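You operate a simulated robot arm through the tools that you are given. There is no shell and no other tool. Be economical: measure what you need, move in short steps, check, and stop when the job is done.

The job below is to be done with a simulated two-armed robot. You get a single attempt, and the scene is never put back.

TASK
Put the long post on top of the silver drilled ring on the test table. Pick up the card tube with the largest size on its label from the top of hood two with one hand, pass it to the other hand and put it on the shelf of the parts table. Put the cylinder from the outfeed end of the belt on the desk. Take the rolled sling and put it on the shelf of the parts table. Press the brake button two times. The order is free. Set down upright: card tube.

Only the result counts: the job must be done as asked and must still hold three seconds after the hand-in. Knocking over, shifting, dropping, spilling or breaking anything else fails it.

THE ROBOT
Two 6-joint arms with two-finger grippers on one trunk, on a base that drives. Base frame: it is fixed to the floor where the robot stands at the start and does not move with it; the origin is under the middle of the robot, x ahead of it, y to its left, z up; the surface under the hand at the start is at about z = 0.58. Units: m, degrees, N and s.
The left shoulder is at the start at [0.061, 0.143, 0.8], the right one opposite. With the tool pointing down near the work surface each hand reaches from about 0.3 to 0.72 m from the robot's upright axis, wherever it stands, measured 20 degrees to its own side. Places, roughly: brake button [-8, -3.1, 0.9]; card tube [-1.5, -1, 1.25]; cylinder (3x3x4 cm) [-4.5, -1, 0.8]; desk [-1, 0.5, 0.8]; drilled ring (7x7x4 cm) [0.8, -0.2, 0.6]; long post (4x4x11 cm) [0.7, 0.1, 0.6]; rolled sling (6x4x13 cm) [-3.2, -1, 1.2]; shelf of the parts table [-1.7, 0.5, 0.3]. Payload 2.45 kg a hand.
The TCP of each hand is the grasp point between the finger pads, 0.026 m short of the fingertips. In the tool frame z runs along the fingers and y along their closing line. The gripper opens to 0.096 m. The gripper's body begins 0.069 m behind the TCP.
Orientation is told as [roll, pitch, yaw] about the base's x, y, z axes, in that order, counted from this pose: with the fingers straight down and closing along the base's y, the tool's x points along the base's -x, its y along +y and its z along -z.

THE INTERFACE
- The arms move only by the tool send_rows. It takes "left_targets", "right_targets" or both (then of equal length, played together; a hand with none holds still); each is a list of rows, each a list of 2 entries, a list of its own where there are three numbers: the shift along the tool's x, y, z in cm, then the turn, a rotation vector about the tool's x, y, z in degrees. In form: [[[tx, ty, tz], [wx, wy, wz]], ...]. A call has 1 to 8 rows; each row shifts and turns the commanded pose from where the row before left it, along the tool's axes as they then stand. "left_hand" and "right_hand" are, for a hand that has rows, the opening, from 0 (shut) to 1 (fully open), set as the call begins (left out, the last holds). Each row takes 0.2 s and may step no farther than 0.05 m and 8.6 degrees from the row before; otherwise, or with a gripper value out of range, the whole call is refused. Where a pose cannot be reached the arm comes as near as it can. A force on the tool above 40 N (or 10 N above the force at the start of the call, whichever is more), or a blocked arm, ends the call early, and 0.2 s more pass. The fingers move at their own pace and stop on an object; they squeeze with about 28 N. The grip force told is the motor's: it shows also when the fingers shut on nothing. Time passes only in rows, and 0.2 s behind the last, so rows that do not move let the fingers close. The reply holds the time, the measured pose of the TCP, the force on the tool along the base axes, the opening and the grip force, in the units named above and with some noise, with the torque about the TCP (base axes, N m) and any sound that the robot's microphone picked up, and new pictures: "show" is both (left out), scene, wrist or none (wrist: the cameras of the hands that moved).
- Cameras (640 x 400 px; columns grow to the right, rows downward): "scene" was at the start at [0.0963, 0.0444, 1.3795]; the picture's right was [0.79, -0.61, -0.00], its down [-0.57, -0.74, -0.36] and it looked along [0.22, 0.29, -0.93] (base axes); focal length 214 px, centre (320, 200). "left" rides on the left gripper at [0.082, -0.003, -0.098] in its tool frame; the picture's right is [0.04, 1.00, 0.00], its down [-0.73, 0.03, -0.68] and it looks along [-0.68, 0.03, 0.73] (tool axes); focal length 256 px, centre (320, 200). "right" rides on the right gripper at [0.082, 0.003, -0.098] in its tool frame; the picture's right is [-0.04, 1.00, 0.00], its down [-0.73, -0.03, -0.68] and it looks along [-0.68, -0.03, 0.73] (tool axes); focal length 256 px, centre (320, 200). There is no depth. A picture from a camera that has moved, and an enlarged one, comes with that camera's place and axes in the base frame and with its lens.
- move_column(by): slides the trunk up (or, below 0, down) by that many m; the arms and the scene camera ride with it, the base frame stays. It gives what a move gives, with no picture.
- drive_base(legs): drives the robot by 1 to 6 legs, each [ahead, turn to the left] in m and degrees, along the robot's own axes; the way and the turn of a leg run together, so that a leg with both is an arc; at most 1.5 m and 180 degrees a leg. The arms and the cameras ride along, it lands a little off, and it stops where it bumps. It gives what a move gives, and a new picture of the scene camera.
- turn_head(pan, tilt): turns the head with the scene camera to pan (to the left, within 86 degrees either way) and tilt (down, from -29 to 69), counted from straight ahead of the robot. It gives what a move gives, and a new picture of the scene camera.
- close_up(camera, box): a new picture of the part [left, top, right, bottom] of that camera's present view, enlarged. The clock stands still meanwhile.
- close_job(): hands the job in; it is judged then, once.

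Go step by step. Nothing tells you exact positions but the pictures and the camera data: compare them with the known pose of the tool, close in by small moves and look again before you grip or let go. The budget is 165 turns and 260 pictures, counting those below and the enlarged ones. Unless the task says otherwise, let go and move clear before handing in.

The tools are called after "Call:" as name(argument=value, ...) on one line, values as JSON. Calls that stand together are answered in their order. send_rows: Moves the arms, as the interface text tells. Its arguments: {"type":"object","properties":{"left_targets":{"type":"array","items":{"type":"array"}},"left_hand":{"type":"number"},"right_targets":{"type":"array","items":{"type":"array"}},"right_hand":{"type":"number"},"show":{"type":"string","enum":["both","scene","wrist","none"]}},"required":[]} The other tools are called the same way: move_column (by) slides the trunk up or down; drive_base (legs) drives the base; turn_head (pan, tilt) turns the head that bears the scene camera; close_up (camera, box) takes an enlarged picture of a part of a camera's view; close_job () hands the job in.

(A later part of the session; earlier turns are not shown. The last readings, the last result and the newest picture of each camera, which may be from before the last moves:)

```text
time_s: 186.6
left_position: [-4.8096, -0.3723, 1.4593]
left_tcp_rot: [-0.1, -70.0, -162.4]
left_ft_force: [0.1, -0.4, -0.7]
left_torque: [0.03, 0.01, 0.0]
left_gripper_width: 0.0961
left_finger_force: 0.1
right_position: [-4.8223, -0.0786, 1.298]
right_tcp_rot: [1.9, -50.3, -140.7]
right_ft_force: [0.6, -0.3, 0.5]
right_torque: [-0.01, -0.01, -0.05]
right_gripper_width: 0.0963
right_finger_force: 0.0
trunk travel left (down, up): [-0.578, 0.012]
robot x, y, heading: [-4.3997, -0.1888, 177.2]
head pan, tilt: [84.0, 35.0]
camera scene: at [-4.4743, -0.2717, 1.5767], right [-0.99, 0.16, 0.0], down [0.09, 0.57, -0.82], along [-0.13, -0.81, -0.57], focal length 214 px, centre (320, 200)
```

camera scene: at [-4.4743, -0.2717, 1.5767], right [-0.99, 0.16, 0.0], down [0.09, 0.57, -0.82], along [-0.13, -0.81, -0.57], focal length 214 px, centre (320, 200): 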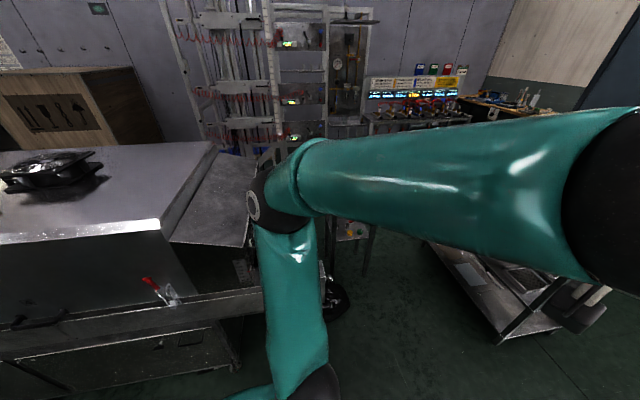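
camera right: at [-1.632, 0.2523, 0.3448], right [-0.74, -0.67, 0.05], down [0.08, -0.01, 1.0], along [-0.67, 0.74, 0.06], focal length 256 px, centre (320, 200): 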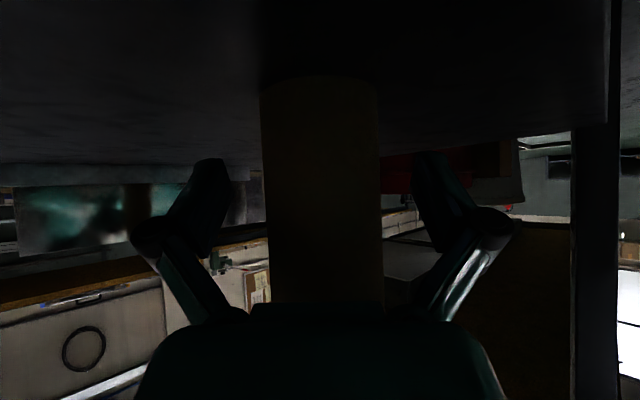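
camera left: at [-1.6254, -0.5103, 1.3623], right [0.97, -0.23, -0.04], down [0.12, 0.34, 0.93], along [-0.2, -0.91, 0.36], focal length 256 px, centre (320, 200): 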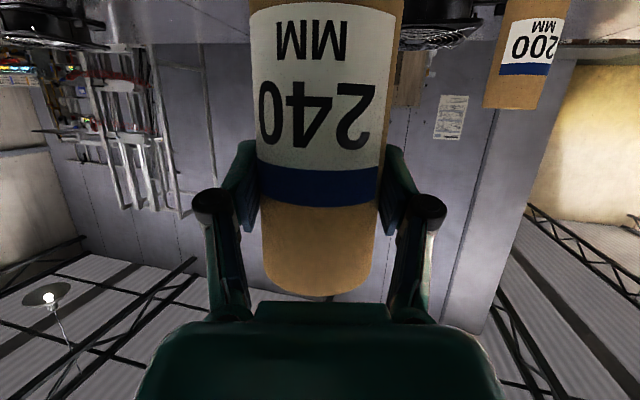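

I see the outfeed flap at the hood's end, and a corner bench at far left where the brake button should be. Driving on past the trolley.

Call:
drive_base(legs=[[1.4, 0], [0.7, 0], [0, 40]])

Call:
turn_head(pan=0, tilt=15)

```text
time_s: 199.2
left_position: [-6.7009, -0.4593, 1.4592]
left_tcp_rot: [-0.1, -69.9, -123.8]
left_ft_force: [0.3, 0.0, 1.4]
left_torque: [-0.03, 0.01, -0.02]
left_gripper_width: 0.096
left_finger_force: 0.1
right_position: [-6.8941, -0.2382, 1.2983]
right_tcp_rot: [1.9, -50.4, -102.1]
right_ft_force: [0.6, -0.5, -0.3]
right_torque: [-0.01, -0.07, 0.02]
right_gripper_width: 0.0958
right_finger_force: 0.1
trunk travel left (down, up): [-0.578, 0.012]
robot x, y, heading: [-6.5041, -0.05, -144.5]
head pan, tilt: [84.0, 35.0]
camera scene: at [-6.5094, -0.1602, 1.5767], right [-0.87, -0.5, 0.0], down [-0.28, 0.5, -0.82], along [0.41, -0.71, -0.57], focal length 214 px, centre (320, 200)
```

scene: 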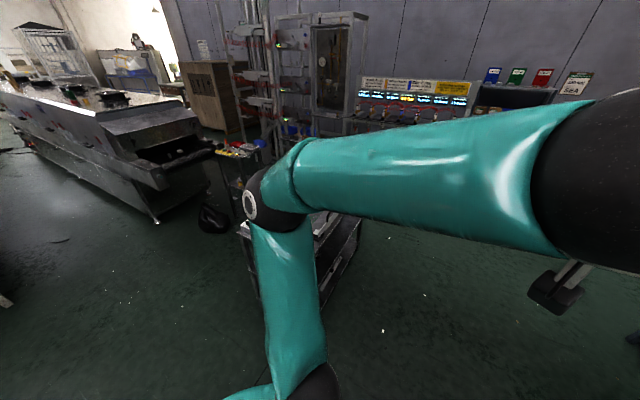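

```text
time_s: 200.8
left_position: [-6.7011, -0.4588, 1.4595]
left_tcp_rot: [0.0, -69.9, -123.9]
left_ft_force: [0.9, -0.1, -1.1]
left_torque: [-0.01, 0.0, -0.02]
left_gripper_width: 0.096
left_finger_force: 0.0
right_position: [-6.8936, -0.2399, 1.2987]
right_tcp_rot: [1.9, -50.3, -102.1]
right_ft_force: [-0.6, 0.0, -0.4]
right_torque: [0.0, 0.02, 0.01]
right_gripper_width: 0.096
right_finger_force: 0.1
trunk travel left (down, up): [-0.578, 0.012]
robot x, y, heading: [-6.5025, -0.0484, -144.5]
head pan, tilt: [0.0, 15.0]
camera scene: at [-6.6293, -0.1386, 1.6086], right [-0.58, 0.81, 0.0], down [0.21, 0.15, -0.97], along [-0.78, -0.56, -0.26], focal length 214 px, centre (320, 200)
```

scene: 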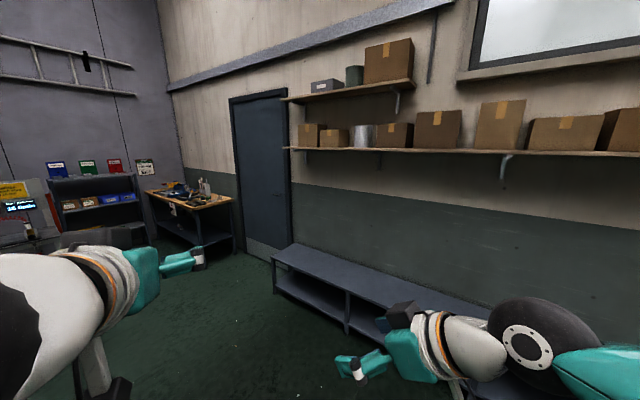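

Call:
close_up(camera="scene", box=[130, 150, 258, 260])

```text
3.64 times, centred on (194, 205) of scene
camera zoom: at [-6.6293, -0.1386, 1.6086], right [-0.58, 0.81, 0.0], down [0.21, 0.15, -0.97], along [-0.78, -0.56, -0.26], focal length 780 px, centre (778, 182)
```

zoom: 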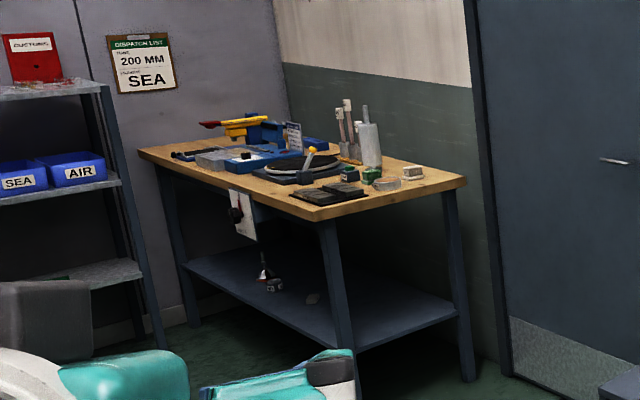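

The corner bench spans roughly x -7.7…-8.25, y -2.7…-4.3; the button should be among the small items near its near end. Driving there along a clear path.

Call:
drive_base(legs=[[0, 42], [1.4, 0], [0.9, 0]])

Call:
turn_head(pan=-45, tilt=30)

```text
time_s: 214.6
left_position: [-6.8595, -2.7503, 1.4582]
left_tcp_rot: [0.0, -69.8, -81.4]
left_ft_force: [-1.0, 0.4, 1.0]
left_torque: [0.02, 0.03, -0.02]
left_gripper_width: 0.0961
left_finger_force: 0.1
right_position: [-7.1511, -2.7159, 1.2984]
right_tcp_rot: [2.0, -50.4, -59.7]
right_ft_force: [-0.6, 1.3, -0.1]
right_torque: [0.02, 0.02, 0.01]
right_gripper_width: 0.0958
right_finger_force: 0.1
trunk travel left (down, up): [-0.578, 0.012]
robot x, y, heading: [-6.9949, -2.3138, -101.8]
head pan, tilt: [0.0, 15.0]
camera scene: at [-7.0248, -2.4651, 1.6086], right [-0.98, 0.2, 0.0], down [0.05, 0.25, -0.97], along [-0.2, -0.95, -0.26], focal length 214 px, centre (320, 200)
```

scene: 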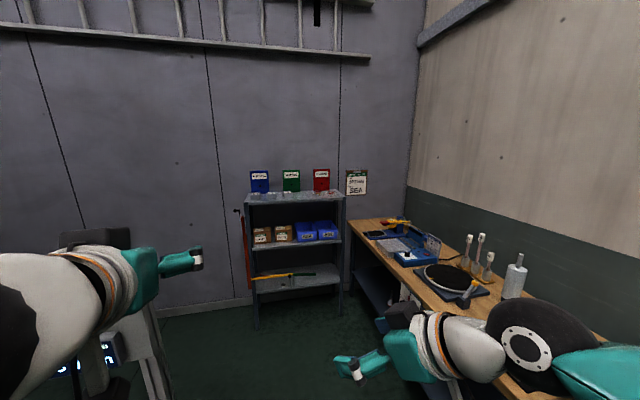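

```text
time_s: 215.7
left_position: [-6.8582, -2.7504, 1.4597]
left_tcp_rot: [0.0, -70.0, -81.4]
left_ft_force: [0.2, -0.4, -0.5]
left_torque: [-0.02, 0.02, 0.0]
left_gripper_width: 0.096
left_finger_force: 0.0
right_position: [-7.1511, -2.7171, 1.2993]
right_tcp_rot: [1.9, -50.5, -59.7]
right_ft_force: [0.8, -0.3, 0.2]
right_torque: [0.02, -0.05, 0.0]
right_gripper_width: 0.096
right_finger_force: 0.0
trunk travel left (down, up): [-0.578, 0.012]
robot x, y, heading: [-6.996, -2.3141, -101.7]
head pan, tilt: [-45.0, 30.0]
camera scene: at [-7.0813, -2.4229, 1.5845], right [-0.55, 0.83, 0.0], down [0.42, 0.28, -0.87], along [-0.72, -0.48, -0.5], focal length 214 px, centre (320, 200)
```

scene: 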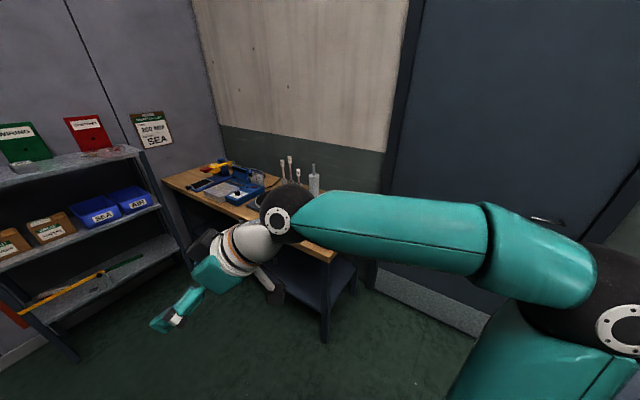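

Call:
drive_base(legs=[[0.75, 0], [0, -78]])

Call:
turn_head(pan=0, tilt=45)

```text
time_s: 223.3
left_position: [-7.5364, -3.2934, 1.4616]
left_tcp_rot: [0.0, -70.1, -155.9]
left_ft_force: [-0.3, 0.5, 0.5]
left_torque: [0.05, 0.01, 0.06]
left_gripper_width: 0.0961
left_finger_force: 0.1
right_position: [-7.582, -3.0015, 1.2999]
right_tcp_rot: [2.0, -50.6, -134.2]
right_ft_force: [-0.4, -0.2, 0.0]
right_torque: [-0.04, 0.02, 0.05]
right_gripper_width: 0.0959
right_finger_force: 0.1
trunk travel left (down, up): [-0.578, 0.012]
robot x, y, heading: [-7.1497, -3.0758, -176.4]
head pan, tilt: [-45.0, 30.0]
stopped in leg 2: the robot was blocked; the commanded pose is now the measured one
camera scene: at [-7.2769, -3.0181, 1.5843], right [0.66, 0.75, 0.0], down [0.38, -0.33, -0.86], along [-0.65, 0.57, -0.5], focal length 214 px, centre (320, 200)
```

scene: 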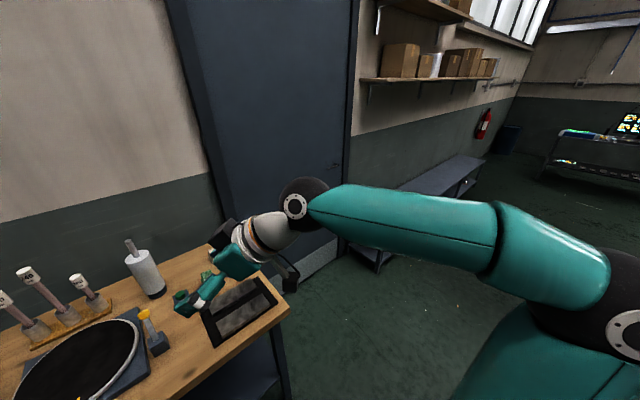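

```text
time_s: 224.4
left_position: [-7.5359, -3.2965, 1.4599]
left_tcp_rot: [-0.3, -69.9, -155.5]
left_ft_force: [0.4, 0.6, -0.5]
left_torque: [-0.02, 0.0, 0.01]
left_gripper_width: 0.0961
left_finger_force: 0.0
right_position: [-7.5808, -3.0061, 1.3008]
right_tcp_rot: [1.9, -50.4, -134.0]
right_ft_force: [0.1, -0.2, 0.5]
right_torque: [0.02, -0.03, 0.01]
right_gripper_width: 0.096
right_finger_force: 0.1
trunk travel left (down, up): [-0.578, 0.012]
robot x, y, heading: [-7.1486, -3.0796, -175.9]
head pan, tilt: [0.0, 45.0]
camera scene: at [-7.2895, -3.0864, 1.5618], right [-0.07, 1.0, 0.0], down [0.71, 0.05, -0.71], along [-0.71, -0.05, -0.71], focal length 214 px, centre (320, 200)
```

scene: 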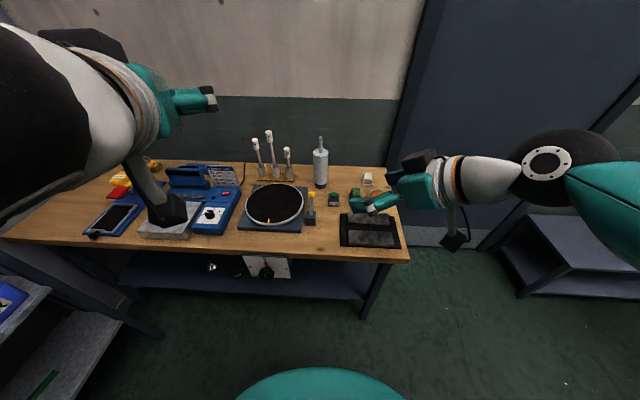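

The turntable has a small post with a yellow top beside it - probably the brake button. Enlarging.

Call:
close_up(camera="scene", box=[180, 120, 420, 270])

Call:
close_up(camera="scene", box=[275, 170, 355, 240])

```text
2.67 times, centred on (300, 195) of scene
camera zoom: at [-7.2895, -3.0864, 1.5618], right [-0.07, 1.0, 0.0], down [0.71, 0.05, -0.71], along [-0.71, -0.05, -0.71], focal length 572 px, centre (373, 213)
```

zoom: 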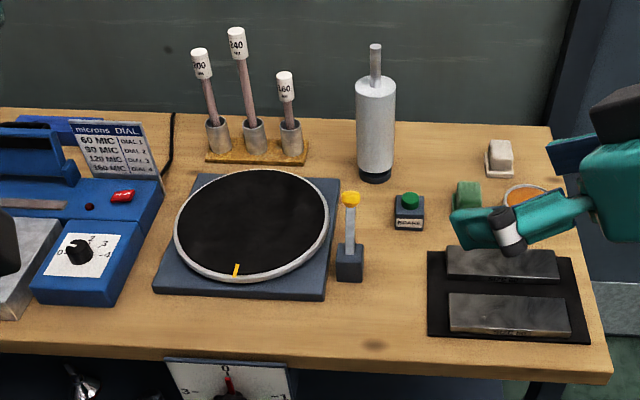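

```text
5.71 times, centred on (315, 205) of scene
camera zoom: at [-7.2895, -3.0864, 1.5618], right [-0.07, 1.0, 0.0], down [0.71, 0.05, -0.71], along [-0.71, -0.05, -0.71], focal length 1226 px, centre (349, 171)
```

zoom: 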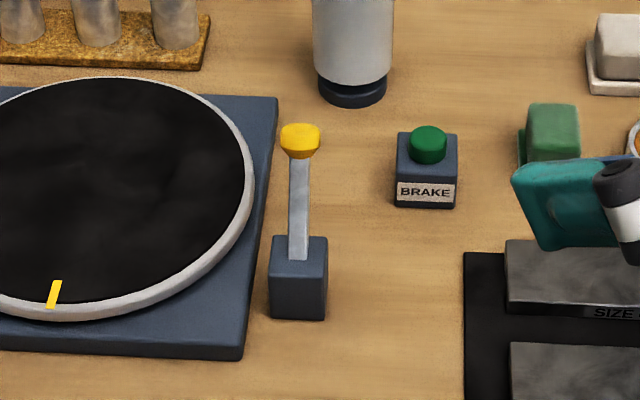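

The brake button is the green button on the small box labelled BRAKE, at about (-7.994, -3.075). I'll close the right hand, point it straight down, and move the base 20 cm closer.

Call:
send_rows(right_targets=[[[0, 0, 0], [0, 8.4, 0]], [[0, 0, 0], [0, 8.4, 0]], [[0, 0, 0], [0, 8.4, 0]], [[0, 0, 0], [0, 8.4, 0]], [[0, 0, 0], [0, 8.4, 0]], [[0, 0, 0], [0, 8.4, 0]]], right_hand=0, show="none")

Call:
send_rows(right_targets=[[[0, 0, 0], [0, 0, 8.4]], [[0, 0, 0], [0, 0, 8.4]], [[0, 0, 0], [0, 0, 8.4]], [[0, 0, 0], [0, 0, 8.4]], [[0, 0, 0], [0, 0, 8.4]]], show="none")

Call:
drive_base(legs=[[0.2, 0]])

```text
time_s: 225.8
left_position: [-7.5377, -3.2973, 1.4593]
left_tcp_rot: [-0.3, -70.0, -155.5]
left_ft_force: [-0.4, -0.7, -0.5]
left_torque: [-0.01, 0.01, 0.01]
left_gripper_width: 0.096
left_finger_force: 0.0
right_position: [-7.5829, -3.007, 1.2991]
right_tcp_rot: [1.2, 0.1, -132.7]
right_ft_force: [0.4, 0.9, -0.8]
right_torque: [0.02, -0.02, -0.01]
right_gripper_width: 0.0002
right_finger_force: 27.9
trunk travel left (down, up): [-0.578, 0.012]
robot x, y, heading: [-7.1521, -3.0781, -176.2]
head pan, tilt: [0.0, 45.0]
```

```text
time_s: 227.0
left_position: [-7.5355, -3.2963, 1.4604]
left_tcp_rot: [-0.2, -70.0, -155.6]
left_ft_force: [-0.1, 0.6, -0.3]
left_torque: [0.01, -0.02, 0.0]
left_gripper_width: 0.0959
left_finger_force: 0.0
right_position: [-7.5812, -3.0048, 1.3002]
right_tcp_rot: [0.9, 0.8, -174.8]
right_ft_force: [-0.7, 0.6, -0.3]
right_torque: [-0.02, 0.04, 0.01]
right_gripper_width: 0.0002
right_finger_force: 27.3
trunk travel left (down, up): [-0.578, 0.012]
robot x, y, heading: [-7.1523, -3.0747, -176.2]
head pan, tilt: [0.0, 45.0]
```

```text
time_s: 228.6
left_position: [-7.7363, -3.3105, 1.4593]
left_tcp_rot: [-0.2, -69.9, -155.5]
left_ft_force: [0.7, -0.1, 0.4]
left_torque: [0.01, -0.03, 0.01]
left_gripper_width: 0.0959
left_finger_force: 0.0
right_position: [-7.7824, -3.0196, 1.2987]
right_tcp_rot: [0.9, 0.8, -174.5]
right_ft_force: [-1.0, 0.8, -0.4]
right_torque: [-0.02, -0.02, 0.02]
right_gripper_width: 0.0
right_finger_force: 27.7
trunk travel left (down, up): [-0.578, 0.012]
robot x, y, heading: [-7.3499, -3.0915, -176.0]
head pan, tilt: [0.0, 45.0]
camera scene: at [-7.4904, -3.1001, 1.5616], right [-0.07, 1.0, 0.0], down [0.71, 0.05, -0.71], along [-0.7, -0.05, -0.71], focal length 214 px, centre (320, 200)
```

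scene: 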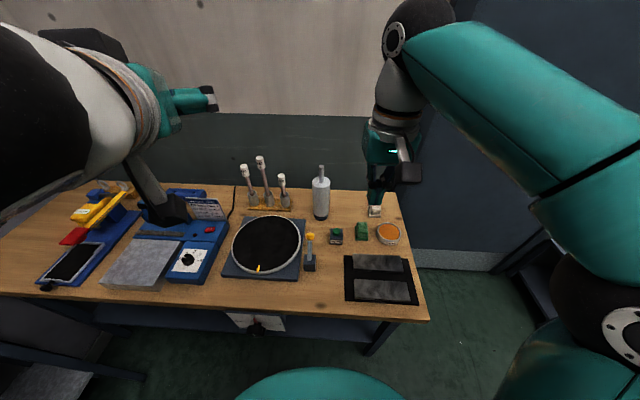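

Call:
send_rows(right_targets=[[[-3.28, 0.61, 2.0], [0, 0, 0]], [[-3.28, 0.61, 2.0], [0, 0, 0]], [[-3.28, 0.61, 2.0], [0, 0, 0]], [[-3.28, 0.61, 2.0], [0, 0, 0]], [[-3.28, 0.61, 2.0], [0, 0, 0]], [[-3.28, 0.61, 2.0], [0, 0, 0]]], show="both")

```text
time_s: 230.0
left_position: [-7.7355, -3.3095, 1.4608]
left_tcp_rot: [-0.3, -70.1, -155.5]
left_ft_force: [-1.1, -0.2, -0.6]
left_torque: [0.01, 0.0, 0.01]
left_gripper_width: 0.0961
left_finger_force: 0.0
right_position: [-7.9453, -3.0682, 1.1725]
right_tcp_rot: [0.9, 0.9, -174.6]
right_ft_force: [-0.1, -0.2, 0.5]
right_torque: [-0.03, -0.02, 0.01]
right_gripper_width: 0.0001
right_finger_force: 27.8
right hand out of reach, approached as far as the arm can: row 5, 6
trunk travel left (down, up): [-0.578, 0.012]
robot x, y, heading: [-7.3515, -3.0895, -176.1]
head pan, tilt: [0.0, 45.0]
camera scene: at [-7.4903, -3.1007, 1.5617], right [-0.07, 1.0, 0.0], down [0.71, 0.05, -0.71], along [-0.7, -0.05, -0.71], focal length 214 px, centre (320, 200)
camera right: at [-7.8641, -3.0629, 1.271], right [0.05, -1.0, 0.02], down [-0.74, -0.03, 0.67], along [-0.67, -0.05, -0.74], focal length 256 px, centre (320, 200)
```

scene: 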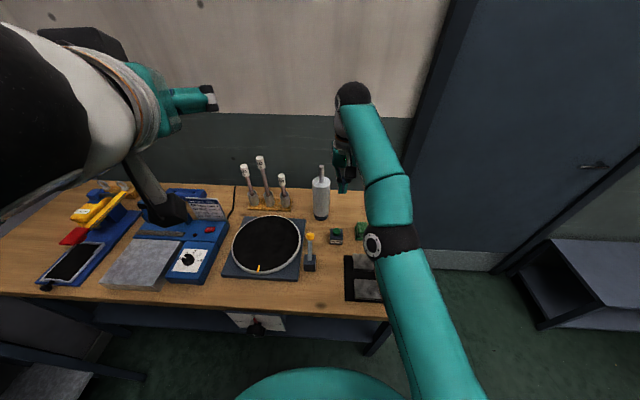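
right: 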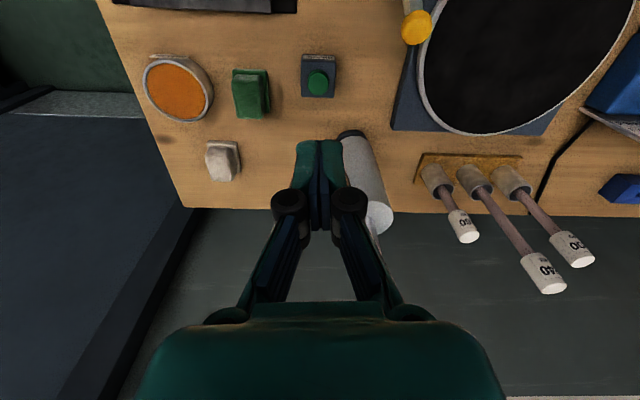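

Call:
send_rows(right_targets=[[[-1.05, 0.1, 4], [0, 0, 0]], [[-1.05, 0.1, 4], [0, 0, 0]], [[-1.05, 0.1, 4], [0, 0, 0]]], show="wrist")

```text
time_s: 230.8
left_position: [-7.7353, -3.3104, 1.4605]
left_tcp_rot: [-0.2, -69.9, -155.4]
left_ft_force: [0.9, -0.4, -0.3]
left_torque: [0.05, 0.02, 0.0]
left_gripper_width: 0.0955
left_finger_force: 0.1
right_position: [-7.9547, -3.0684, 1.1367]
right_tcp_rot: [0.7, 2.4, -174.6]
right_ft_force: [-0.8, -0.1, 1.0]
right_torque: [-0.02, -0.02, 0.01]
right_gripper_width: 0.0
right_finger_force: 28.4
right hand out of reach, approached as far as the arm can: row 1, 2, 3
trunk travel left (down, up): [-0.578, 0.012]
robot x, y, heading: [-7.3493, -3.0894, -176.1]
head pan, tilt: [0.0, 45.0]
camera right: at [-7.8763, -3.0639, 1.2361], right [0.05, -1.0, 0.01], down [-0.76, -0.04, 0.65], along [-0.65, -0.04, -0.76], focal length 256 px, centre (320, 200)
```

right: 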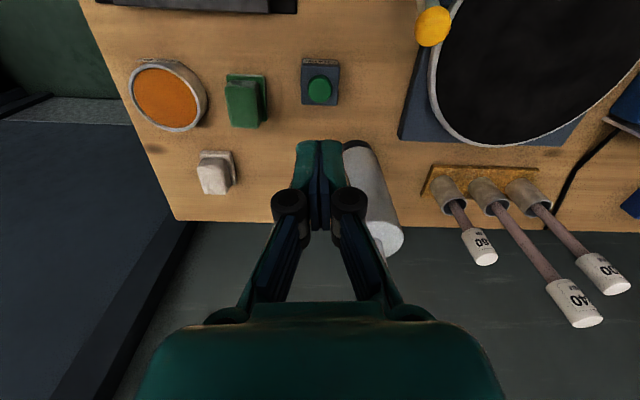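

Call:
send_rows(right_targets=[[[0, 0, 4], [0, 0, 0]], [[0, 0, 4], [0, 0, 0]], [[-1.0, 0.1, 1], [0, -1.6, 0]], [[-1.0, 0.2, 0], [0, 0, 0]]], show="wrist")

```text
time_s: 231.8
left_position: [-7.7357, -3.3107, 1.4599]
left_tcp_rot: [-0.4, -70.0, -155.6]
left_ft_force: [0.3, -0.5, 0.1]
left_torque: [0.01, -0.01, 0.01]
left_gripper_width: 0.0961
left_finger_force: 0.1
right_position: [-7.954, -3.0698, 1.137]
right_tcp_rot: [0.6, 2.4, -174.5]
right_ft_force: [-0.4, -0.2, -0.4]
right_torque: [0.01, -0.02, 0.0]
right_gripper_width: 0.0
right_finger_force: 28.2
right hand out of reach, approached as far as the arm can: row 1, 2, 3, 4
trunk travel left (down, up): [-0.578, 0.012]
robot x, y, heading: [-7.3497, -3.0895, -176.3]
head pan, tilt: [0.0, 45.0]
camera right: at [-7.8758, -3.0639, 1.2364], right [0.05, -1.0, 0.01], down [-0.76, -0.04, 0.65], along [-0.65, -0.04, -0.76], focal length 256 px, centre (320, 200)
```

right: 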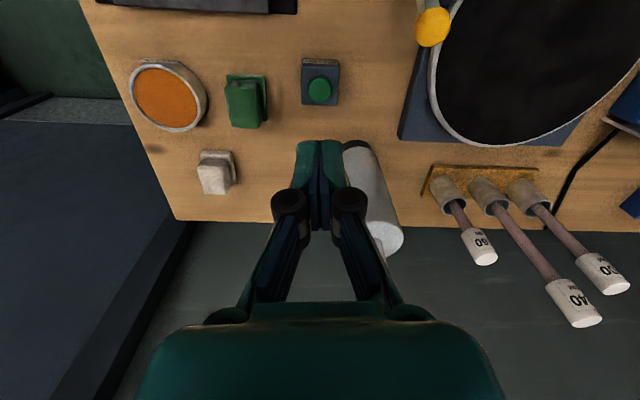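

Call:
send_rows(right_targets=[[[4, 0, 2], [0, 0, 0]], [[4, 0, 2], [0, 0, 0]], [[0, 0, 2], [0, 0, 0]]], show="none")

```text
time_s: 232.6
left_position: [-7.7345, -3.3106, 1.4618]
left_tcp_rot: [-0.4, -70.0, -155.6]
left_ft_force: [-1.0, 0.0, -0.1]
left_torque: [-0.02, -0.01, -0.03]
left_gripper_width: 0.0961
left_finger_force: 0.0
right_position: [-7.9535, -3.068, 1.1312]
right_tcp_rot: [0.5, 2.8, -174.6]
right_ft_force: [0.5, -0.6, 1.0]
right_torque: [0.0, 0.0, 0.02]
right_gripper_width: 0.0001
right_finger_force: 28.3
right hand out of reach, approached as far as the arm can: row 1, 2, 3
trunk travel left (down, up): [-0.578, 0.012]
robot x, y, heading: [-7.3542, -3.0925, -176.0]
head pan, tilt: [0.0, 45.0]
```

Call:
send_rows(right_targets=[[[4, 0, -2], [0, 0, 0]], [[4, 0, -2], [0, 0, 0]], [[4, 0, -2], [0, 0, 0]]], show="none")

```text
time_s: 233.4
left_position: [-7.733, -3.309, 1.4626]
left_tcp_rot: [-0.2, -70.1, -155.6]
left_ft_force: [0.1, 1.0, 0.4]
left_torque: [-0.06, 0.0, 0.02]
left_gripper_width: 0.0961
left_finger_force: 0.1
right_position: [-7.8614, -3.0636, 1.1953]
right_tcp_rot: [0.8, 2.0, -174.6]
right_ft_force: [0.5, 0.6, 0.4]
right_torque: [0.01, 0.01, -0.04]
right_gripper_width: 0.0003
right_finger_force: 28.0
right hand out of reach, approached as far as the arm can: row 1
trunk travel left (down, up): [-0.578, 0.012]
robot x, y, heading: [-7.3472, -3.0882, -176.0]
head pan, tilt: [0.0, 45.0]
```

The straight-down pose is at its reach limit. I'll tilt the hand 32° forward, which reached far enough at the first table.

Call:
send_rows(right_targets=[[[0, 0, 0], [0, -8, 0]], [[0, 0, 0], [0, -8, 0]], [[0, 0, 0], [0, -8, 0]], [[0, 0, 0], [0, -8, 0]]], show="none")

```text
time_s: 234.4
left_position: [-7.7338, -3.3099, 1.4612]
left_tcp_rot: [-0.3, -70.2, -155.5]
left_ft_force: [0.3, 0.3, -0.1]
left_torque: [-0.03, 0.03, -0.01]
left_gripper_width: 0.0964
left_finger_force: 0.0
right_position: [-7.8636, -3.064, 1.1956]
right_tcp_rot: [0.8, -29.9, -174.8]
right_ft_force: [0.1, -0.4, -0.7]
right_torque: [0.0, 0.02, -0.02]
right_gripper_width: 0.0002
right_finger_force: 27.4
trunk travel left (down, up): [-0.578, 0.012]
robot x, y, heading: [-7.3476, -3.0936, -175.9]
head pan, tilt: [0.0, 45.0]
```

Call:
send_rows(right_targets=[[[0.23, 0, 4.4], [0, 0, 0]], [[0.23, 0, 4.4], [0, 0, 0]], [[0.23, 0, 4.4], [0, 0, 0]], [[0.23, 0, 4.4], [0, 0, 0]], [[0.23, 0, 4.4], [0, 0, 0]]], show="both")

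Call:
close_up(camera="scene", box=[240, 120, 440, 280])

```text
time_s: 235.6
left_position: [-7.7358, -3.3091, 1.4595]
left_tcp_rot: [-0.2, -70.0, -155.6]
left_ft_force: [0.0, -0.7, 0.5]
left_torque: [0.01, 0.0, 0.01]
left_gripper_width: 0.0958
left_finger_force: 0.1
right_position: [-7.9655, -3.0766, 0.9983]
right_tcp_rot: [0.7, -29.7, -175.0]
right_ft_force: [0.0, -0.2, -0.1]
right_torque: [-0.01, -0.04, -0.01]
right_gripper_width: 0.0
right_finger_force: 27.8
trunk travel left (down, up): [-0.578, 0.012]
robot x, y, heading: [-7.3501, -3.0927, -176.3]
head pan, tilt: [0.0, 45.0]
camera scene: at [-7.4906, -3.1001, 1.5616], right [-0.07, 1.0, 0.0], down [0.71, 0.05, -0.71], along [-0.7, -0.05, -0.71], focal length 214 px, centre (320, 200)
camera right: at [-7.8449, -3.068, 1.0417], right [0.06, -1.0, 0.03], down [-0.3, 0.01, 0.95], along [-0.95, -0.07, -0.3], focal length 256 px, centre (320, 200)
```

scene: 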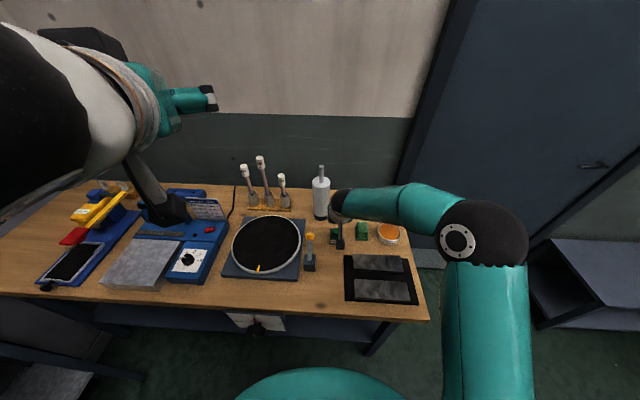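
right: 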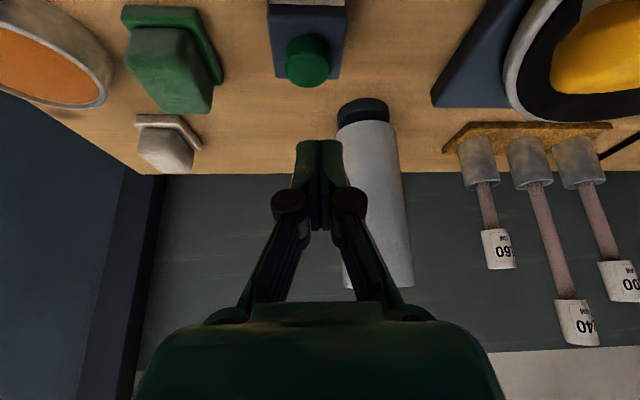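

```text
2.50 times, centred on (340, 200) of scene
camera zoom: at [-7.4906, -3.1001, 1.5616], right [-0.07, 1.0, 0.0], down [0.71, 0.05, -0.71], along [-0.7, -0.05, -0.71], focal length 536 px, centre (270, 200)
```

zoom: 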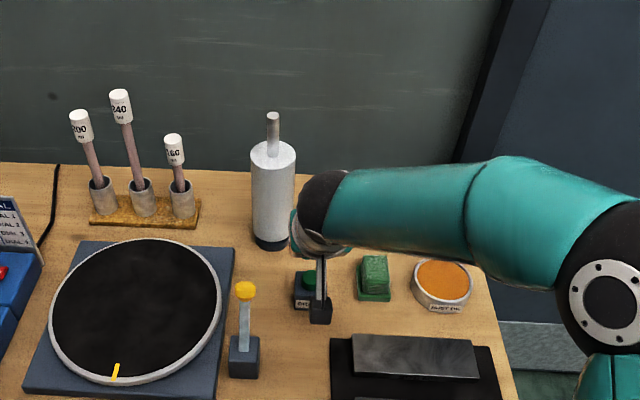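

The fingertips are above the button. Lowering to just above it, then pressing in small steps.

Call:
send_rows(right_targets=[[[1.0, -0.2, 1.73], [0, 0, 0]], [[1.0, -0.2, 1.73], [0, 0, 0]]], show="wrist")

Call:
send_rows(right_targets=[[[0.15, 0, 0.26], [0, 0, 0]], [[0.15, 0, 0.26], [0, 0, 0]]], show="none")

```text
time_s: 236.2
left_position: [-7.7351, -3.3084, 1.4615]
left_tcp_rot: [-0.3, -70.0, -155.6]
left_ft_force: [0.0, 0.1, -0.2]
left_torque: [0.01, 0.0, -0.03]
left_gripper_width: 0.0961
left_finger_force: 0.0
right_position: [-7.963, -3.0732, 0.9588]
right_tcp_rot: [0.7, -29.9, -175.0]
right_ft_force: [-0.1, 0.6, -0.4]
right_torque: [0.0, -0.05, 0.0]
right_gripper_width: 0.0002
right_finger_force: 28.3
trunk travel left (down, up): [-0.578, 0.012]
robot x, y, heading: [-7.3453, -3.0918, -176.0]
head pan, tilt: [0.0, 45.0]
camera right: at [-7.8429, -3.0649, 1.0018], right [0.06, -1.0, 0.03], down [-0.3, 0.01, 0.95], along [-0.95, -0.07, -0.3], focal length 256 px, centre (320, 200)
```

right: 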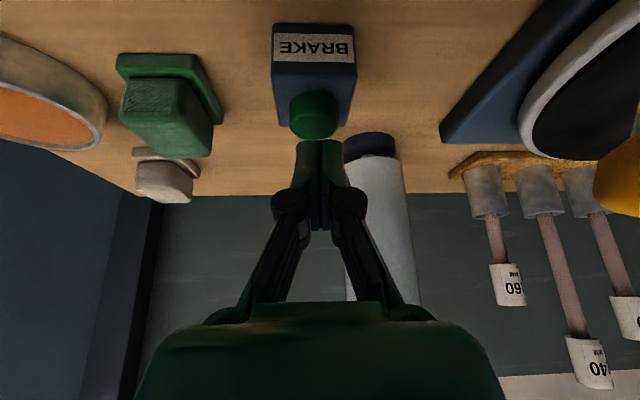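

```text
time_s: 236.8
left_position: [-7.7336, -3.3102, 1.461]
left_tcp_rot: [-0.2, -70.0, -155.5]
left_ft_force: [-0.7, 0.6, -0.1]
left_torque: [0.01, 0.0, -0.03]
left_gripper_width: 0.0956
left_finger_force: 0.0
right_position: [-7.9624, -3.0735, 0.9514]
right_tcp_rot: [0.7, -29.6, -175.0]
right_ft_force: [-0.4, -0.9, 0.6]
right_torque: [-0.02, -0.02, -0.02]
right_gripper_width: 0.0002
right_finger_force: 27.8
trunk travel left (down, up): [-0.578, 0.012]
robot x, y, heading: [-7.347, -3.0918, -175.9]
head pan, tilt: [0.0, 45.0]
```

Call:
send_rows(right_targets=[[[-0.69, -0.1, 0.4], [0, 0, 0]], [[0.25, 0, 0.43], [0, 0, 0]], [[0.2, 0, 0.35], [0, 0, 0]]], show="wrist")

```text
time_s: 237.6
left_position: [-7.7342, -3.3105, 1.462]
left_tcp_rot: [-0.3, -70.0, -155.4]
left_ft_force: [0.3, 0.1, 0.7]
left_torque: [0.0, -0.01, 0.03]
left_gripper_width: 0.0961
left_finger_force: 0.1
right_position: [-7.9716, -3.0714, 0.9445]
right_tcp_rot: [0.7, -29.7, -175.0]
right_ft_force: [0.0, 0.1, 0.0]
right_torque: [0.0, -0.02, -0.03]
right_gripper_width: 0.0
right_finger_force: 28.2
trunk travel left (down, up): [-0.578, 0.012]
robot x, y, heading: [-7.3495, -3.0881, -175.7]
head pan, tilt: [0.0, 45.0]
camera right: at [-7.8514, -3.0646, 0.9868], right [0.06, -1.0, 0.03], down [-0.3, 0.01, 0.95], along [-0.95, -0.07, -0.3], focal length 256 px, centre (320, 200)
```

right: 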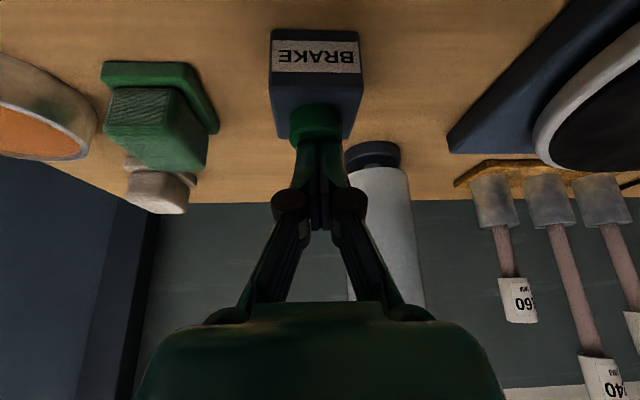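

Almost touching. Pressing down in 2 mm steps.

Call:
send_rows(right_targets=[[[0.1, 0, 0.17], [0, 0, 0]], [[0.1, 0, 0.17], [0, 0, 0]]], show="none")

Call:
send_rows(right_targets=[[[0.1, 0, 0.17], [0, 0, 0]], [[0.1, 0, 0.17], [0, 0, 0]]], show="none")

```text
time_s: 238.2
left_position: [-7.7339, -3.3101, 1.4611]
left_tcp_rot: [-0.3, -70.0, -155.5]
left_ft_force: [-0.7, 0.0, 0.0]
left_torque: [0.01, -0.04, 0.01]
left_gripper_width: 0.0961
left_finger_force: 0.1
right_position: [-7.972, -3.0733, 0.9389]
right_tcp_rot: [0.7, -29.8, -175.0]
right_ft_force: [-0.3, 0.3, 2.9]
right_torque: [0.05, -0.02, -0.01]
right_gripper_width: 0.0058
right_finger_force: 28.6
trunk travel left (down, up): [-0.578, 0.012]
robot x, y, heading: [-7.3515, -3.0935, -175.9]
head pan, tilt: [0.0, 45.0]
```

```text
time_s: 238.8
left_position: [-7.733, -3.3103, 1.4617]
left_tcp_rot: [-0.3, -70.0, -155.5]
left_ft_force: [0.2, -0.2, 0.8]
left_torque: [0.02, 0.02, 0.01]
left_gripper_width: 0.0959
left_finger_force: 0.1
right_position: [-7.9709, -3.0717, 0.9349]
right_tcp_rot: [0.7, -30.0, -175.1]
right_ft_force: [-1.1, -0.1, 6.6]
right_torque: [0.01, 0.04, -0.02]
right_gripper_width: 0.006
right_finger_force: 28.3
trunk travel left (down, up): [-0.578, 0.012]
robot x, y, heading: [-7.3482, -3.0918, -176.0]
head pan, tilt: [0.0, 45.0]
heard: click
```

A click: first press made. Releasing fully, then pressing once more.

Call:
send_rows(right_targets=[[[-0.4, 0, -0.69], [0, 0, 0]], [[-0.5, 0, -0.86], [0, 0, 0]], [[0, 0, 0], [0, 0, 0]]], show="wrist")

```text
time_s: 239.6
left_position: [-7.7349, -3.3107, 1.4612]
left_tcp_rot: [-0.3, -70.0, -155.6]
left_ft_force: [-0.5, 1.2, 0.3]
left_torque: [0.02, -0.01, -0.01]
left_gripper_width: 0.0959
left_finger_force: 0.0
right_position: [-7.9717, -3.0729, 0.9536]
right_tcp_rot: [0.7, -29.6, -174.9]
right_ft_force: [-0.4, 0.2, 0.6]
right_torque: [-0.03, -0.01, 0.0]
right_gripper_width: 0.0001
right_finger_force: 28.4
trunk travel left (down, up): [-0.578, 0.012]
robot x, y, heading: [-7.3491, -3.0895, -176.0]
head pan, tilt: [0.0, 45.0]
camera right: at [-7.8512, -3.0645, 0.997], right [0.06, -1.0, 0.03], down [-0.3, 0.01, 0.95], along [-0.95, -0.07, -0.3], focal length 256 px, centre (320, 200)
```

right: 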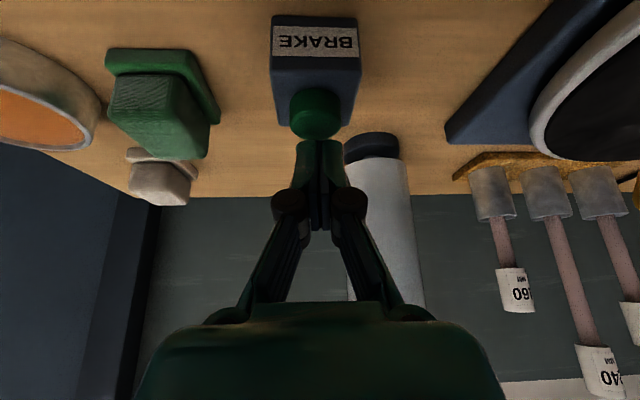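

Call:
send_rows(right_targets=[[[0.3, 0, 0.52], [0, 0, 0]], [[0.25, 0, 0.43], [0, 0, 0]], [[0.1, 0, 0.17], [0, 0, 0]], [[0.1, 0, 0.17], [0, 0, 0]]], show="none")

Call:
send_rows(right_targets=[[[0.1, 0, 0.17], [0, 0, 0]], [[0.1, 0, 0.17], [0, 0, 0]]], show="none")

```text
time_s: 240.6
left_position: [-7.7343, -3.3109, 1.4601]
left_tcp_rot: [-0.2, -70.0, -155.4]
left_ft_force: [0.2, -0.2, -0.2]
left_torque: [0.02, -0.03, -0.02]
left_gripper_width: 0.0959
left_finger_force: 0.0
right_position: [-7.9711, -3.0729, 0.9381]
right_tcp_rot: [0.7, -29.8, -174.9]
right_ft_force: [-1.8, 0.3, 4.2]
right_torque: [-0.03, 0.01, 0.01]
right_gripper_width: 0.0059
right_finger_force: 28.4
trunk travel left (down, up): [-0.578, 0.012]
robot x, y, heading: [-7.3463, -3.0917, -176.1]
head pan, tilt: [0.0, 45.0]
heard: click
```

```text
time_s: 241.2
left_position: [-7.7343, -3.3098, 1.4613]
left_tcp_rot: [-0.3, -70.0, -155.4]
left_ft_force: [0.5, -0.2, 0.1]
left_torque: [0.01, 0.02, 0.02]
left_gripper_width: 0.096
left_finger_force: 0.1
right_position: [-7.9707, -3.0732, 0.9364]
right_tcp_rot: [0.7, -29.9, -175.0]
right_ft_force: [-1.7, -0.5, 8.7]
right_torque: [-0.02, 0.08, 0.02]
right_gripper_width: 0.0061
right_finger_force: 28.1
trunk travel left (down, up): [-0.578, 0.012]
robot x, y, heading: [-7.3498, -3.0934, -176.0]
head pan, tilt: [0.0, 45.0]
```

Second click heard: both presses done. Raising the hand straight up and away.

Call:
send_rows(right_targets=[[[-2.0, 0, -3.47], [0, 0, 0]], [[-2.0, 0, -3.47], [0, 0, 0]], [[-2.0, 0, -3.47], [0, 0, 0]], [[-2.0, 0, -3.47], [0, 0, 0]], [[2.0, 0, -3.9], [0, 0, 0]], [[3.0, 0, -3.5], [0, 0, 0]], [[3.0, 0, -3.5], [0, 0, 0]]], show="scene")

Call:
drive_base(legs=[[-0.35, 0]])

```text
time_s: 242.8
left_position: [-7.732, -3.3101, 1.4615]
left_tcp_rot: [-0.3, -70.1, -155.4]
left_ft_force: [-0.1, -0.2, 0.3]
left_torque: [0.03, 0.0, -0.02]
left_gripper_width: 0.096
left_finger_force: 0.0
right_position: [-7.847, -3.0577, 1.1508]
right_tcp_rot: [0.7, -29.8, -174.9]
right_ft_force: [0.0, 0.0, 0.7]
right_torque: [0.01, 0.0, -0.02]
right_gripper_width: 0.0003
right_finger_force: 28.4
trunk travel left (down, up): [-0.578, 0.012]
robot x, y, heading: [-7.3464, -3.0906, -176.1]
head pan, tilt: [0.0, 45.0]
camera scene: at [-7.4868, -3.0995, 1.562], right [-0.07, 1.0, 0.0], down [0.7, 0.05, -0.71], along [-0.71, -0.05, -0.71], focal length 214 px, centre (320, 200)
```

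scene: 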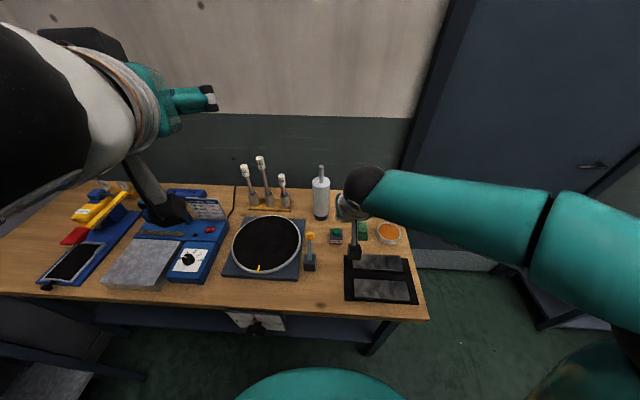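

```text
time_s: 245.1
left_position: [-7.3822, -3.2853, 1.4614]
left_tcp_rot: [-0.3, -70.1, -155.6]
left_ft_force: [0.0, 0.0, 0.0]
left_torque: [-0.01, -0.01, 0.01]
left_gripper_width: 0.0959
left_finger_force: 0.1
right_position: [-7.496, -3.0318, 1.1503]
right_tcp_rot: [0.7, -29.9, -175.1]
right_ft_force: [0.8, 0.3, 0.6]
right_torque: [0.02, 0.02, -0.01]
right_gripper_width: 0.0
right_finger_force: 28.4
trunk travel left (down, up): [-0.578, 0.012]
robot x, y, heading: [-6.9976, -3.0658, -176.1]
head pan, tilt: [0.0, 45.0]
camera scene: at [-7.1365, -3.0755, 1.5619], right [-0.07, 1.0, 0.0], down [0.71, 0.05, -0.71], along [-0.71, -0.05, -0.71], focal length 214 px, centre (320, 200)
```

scene: 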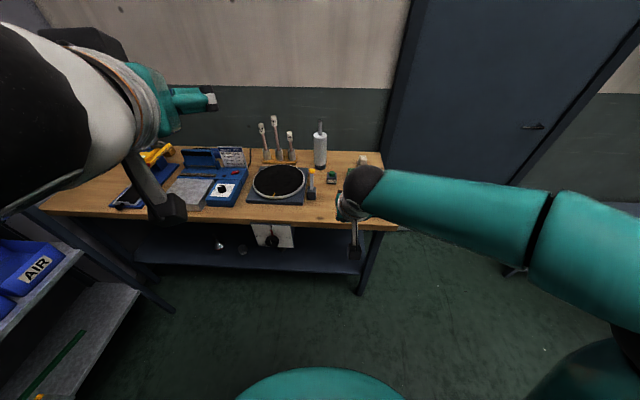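

Now to the outfeed. Turning and driving back north, around the trolley.

Call:
drive_base(legs=[[0, -53]])

Call:
drive_base(legs=[[0, -52]])

Call:
turn_head(pan=0, tilt=20)

```text
time_s: 247.2
left_position: [-7.4696, -3.0524, 1.4619]
left_tcp_rot: [0.2, -70.1, 174.9]
left_ft_force: [0.5, 2.4, -1.4]
left_torque: [-0.06, -0.03, 0.18]
left_gripper_width: 0.096
left_finger_force: 0.2
right_position: [-7.4485, -2.7797, 1.1489]
right_tcp_rot: [1.0, -29.6, 156.0]
right_ft_force: [0.2, 1.9, 0.3]
right_torque: [-0.15, 0.02, 0.07]
right_gripper_width: 0.0
right_finger_force: 28.5
trunk travel left (down, up): [-0.578, 0.012]
robot x, y, heading: [-7.0341, -3.0732, 163.6]
head pan, tilt: [0.0, 45.0]
stopped in leg 1: the robot was blocked; the commanded pose is now the measured one
camera scene: at [-7.1686, -3.0241, 1.5616], right [0.28, 0.96, -0.01], down [0.68, -0.2, -0.71], along [-0.68, 0.19, -0.71], focal length 214 px, centre (320, 200)
```

scene: 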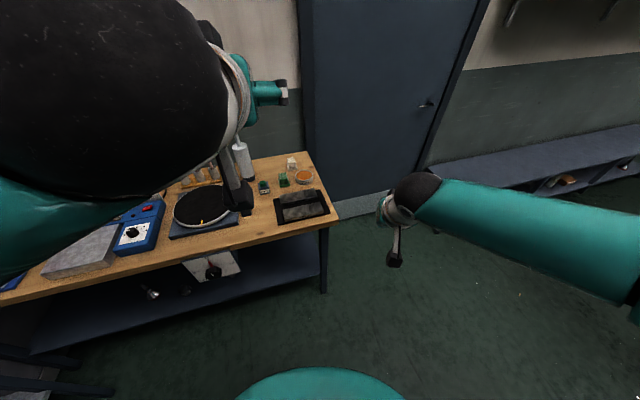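

```text
time_s: 247.9
left_position: [-7.4711, -3.0617, 1.4653]
left_tcp_rot: [-1.4, -70.2, 176.4]
left_ft_force: [-0.3, -0.4, 0.4]
left_torque: [0.02, -0.02, 0.01]
left_gripper_width: 0.0959
left_finger_force: 0.0
right_position: [-7.4494, -2.7848, 1.1515]
right_tcp_rot: [0.5, -29.7, 156.3]
right_ft_force: [-0.2, -0.4, 0.0]
right_torque: [-0.02, -0.01, -0.02]
right_gripper_width: 0.0
right_finger_force: 28.5
trunk travel left (down, up): [-0.578, 0.012]
robot x, y, heading: [-7.0376, -3.0735, 163.8]
head pan, tilt: [0.0, 45.0]
stopped in leg 1: the robot was blocked; the commanded pose is now the measured one
camera scene: at [-7.1699, -3.0327, 1.5618], right [0.28, 0.96, 0.0], down [0.68, -0.2, -0.71], along [-0.68, 0.2, -0.71], focal length 214 px, centre (320, 200)
```

scene: 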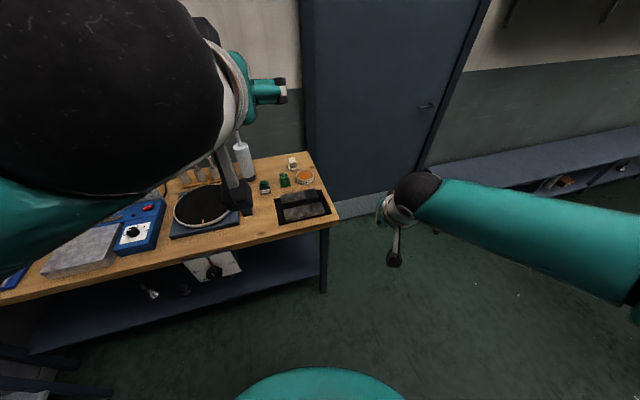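

```text
time_s: 248.8
left_position: [-7.4721, -3.0621, 1.4653]
left_tcp_rot: [-1.2, -70.2, 176.3]
left_ft_force: [0.1, 0.0, 0.3]
left_torque: [-0.02, 0.0, 0.0]
left_gripper_width: 0.0961
left_finger_force: 0.0
right_position: [-7.4492, -2.7856, 1.1508]
right_tcp_rot: [0.6, -29.7, 156.1]
right_ft_force: [0.3, 0.0, 0.2]
right_torque: [0.0, 0.04, -0.01]
right_gripper_width: 0.0
right_finger_force: 29.0
trunk travel left (down, up): [-0.578, 0.012]
robot x, y, heading: [-7.0342, -3.0746, 163.9]
head pan, tilt: [0.0, 20.0]
camera scene: at [-7.1812, -3.0292, 1.6004], right [0.28, 0.96, 0.0], down [0.33, -0.1, -0.94], along [-0.9, 0.26, -0.34], focal length 214 px, centre (320, 200)
```

scene: 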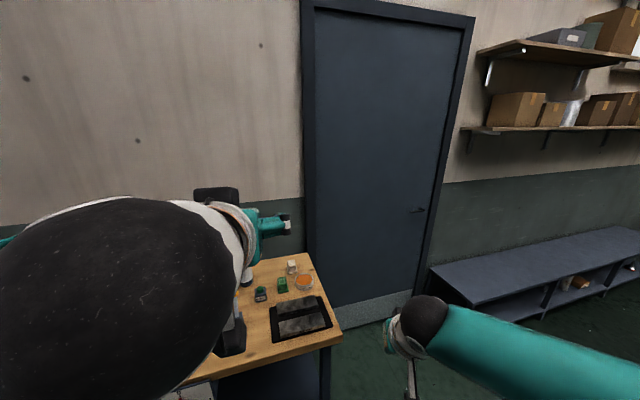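

Blocked: likely the base's rear corner against the station behind. I'll look back on both sides.

Call:
turn_head(pan=86, tilt=45)

Call:
turn_head(pan=-86, tilt=45)

```text
time_s: 250.4
left_position: [-7.4723, -3.0613, 1.4661]
left_tcp_rot: [-1.3, -70.3, 176.3]
left_ft_force: [0.1, -0.5, -0.2]
left_torque: [0.02, 0.01, -0.01]
left_gripper_width: 0.0957
left_finger_force: 0.2
right_position: [-7.4494, -2.7861, 1.1512]
right_tcp_rot: [0.6, -29.8, 156.3]
right_ft_force: [0.4, 0.5, 0.6]
right_torque: [0.0, 0.03, 0.01]
right_gripper_width: 0.0
right_finger_force: 28.1
trunk travel left (down, up): [-0.578, 0.012]
robot x, y, heading: [-7.0343, -3.0711, 163.9]
head pan, tilt: [85.9, 45.0]
camera scene: at [-7.1201, -3.1317, 1.5618], right [-0.94, 0.35, 0.0], down [0.25, 0.66, -0.71], along [-0.25, -0.66, -0.71], focal length 214 px, centre (320, 200)
```

scene: 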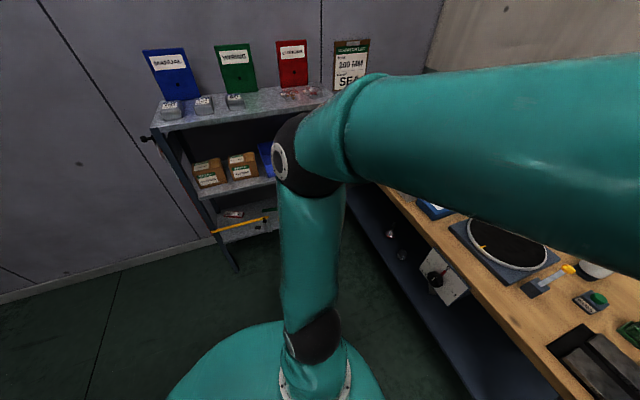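

```text
time_s: 253.0
left_position: [-7.4722, -3.0616, 1.4646]
left_tcp_rot: [-1.4, -70.2, 176.3]
left_ft_force: [0.8, 0.3, -0.2]
left_torque: [-0.04, 0.0, 0.0]
left_gripper_width: 0.096
left_finger_force: 0.1
right_position: [-7.4505, -2.7867, 1.1514]
right_tcp_rot: [0.6, -29.6, 156.4]
right_ft_force: [0.8, 0.5, 0.6]
right_torque: [-0.01, 0.0, -0.01]
right_gripper_width: 0.0
right_finger_force: 28.8
trunk travel left (down, up): [-0.578, 0.012]
robot x, y, heading: [-7.0351, -3.075, 163.8]
head pan, tilt: [-85.9, 45.0]
camera scene: at [-7.0746, -2.976, 1.5618], right [0.98, -0.21, 0.0], down [-0.15, -0.69, -0.71], along [0.15, 0.69, -0.71], focal length 214 px, centre (320, 200)
```

scene: 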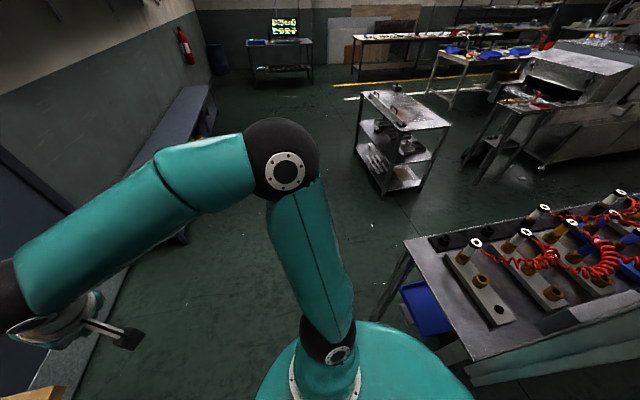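

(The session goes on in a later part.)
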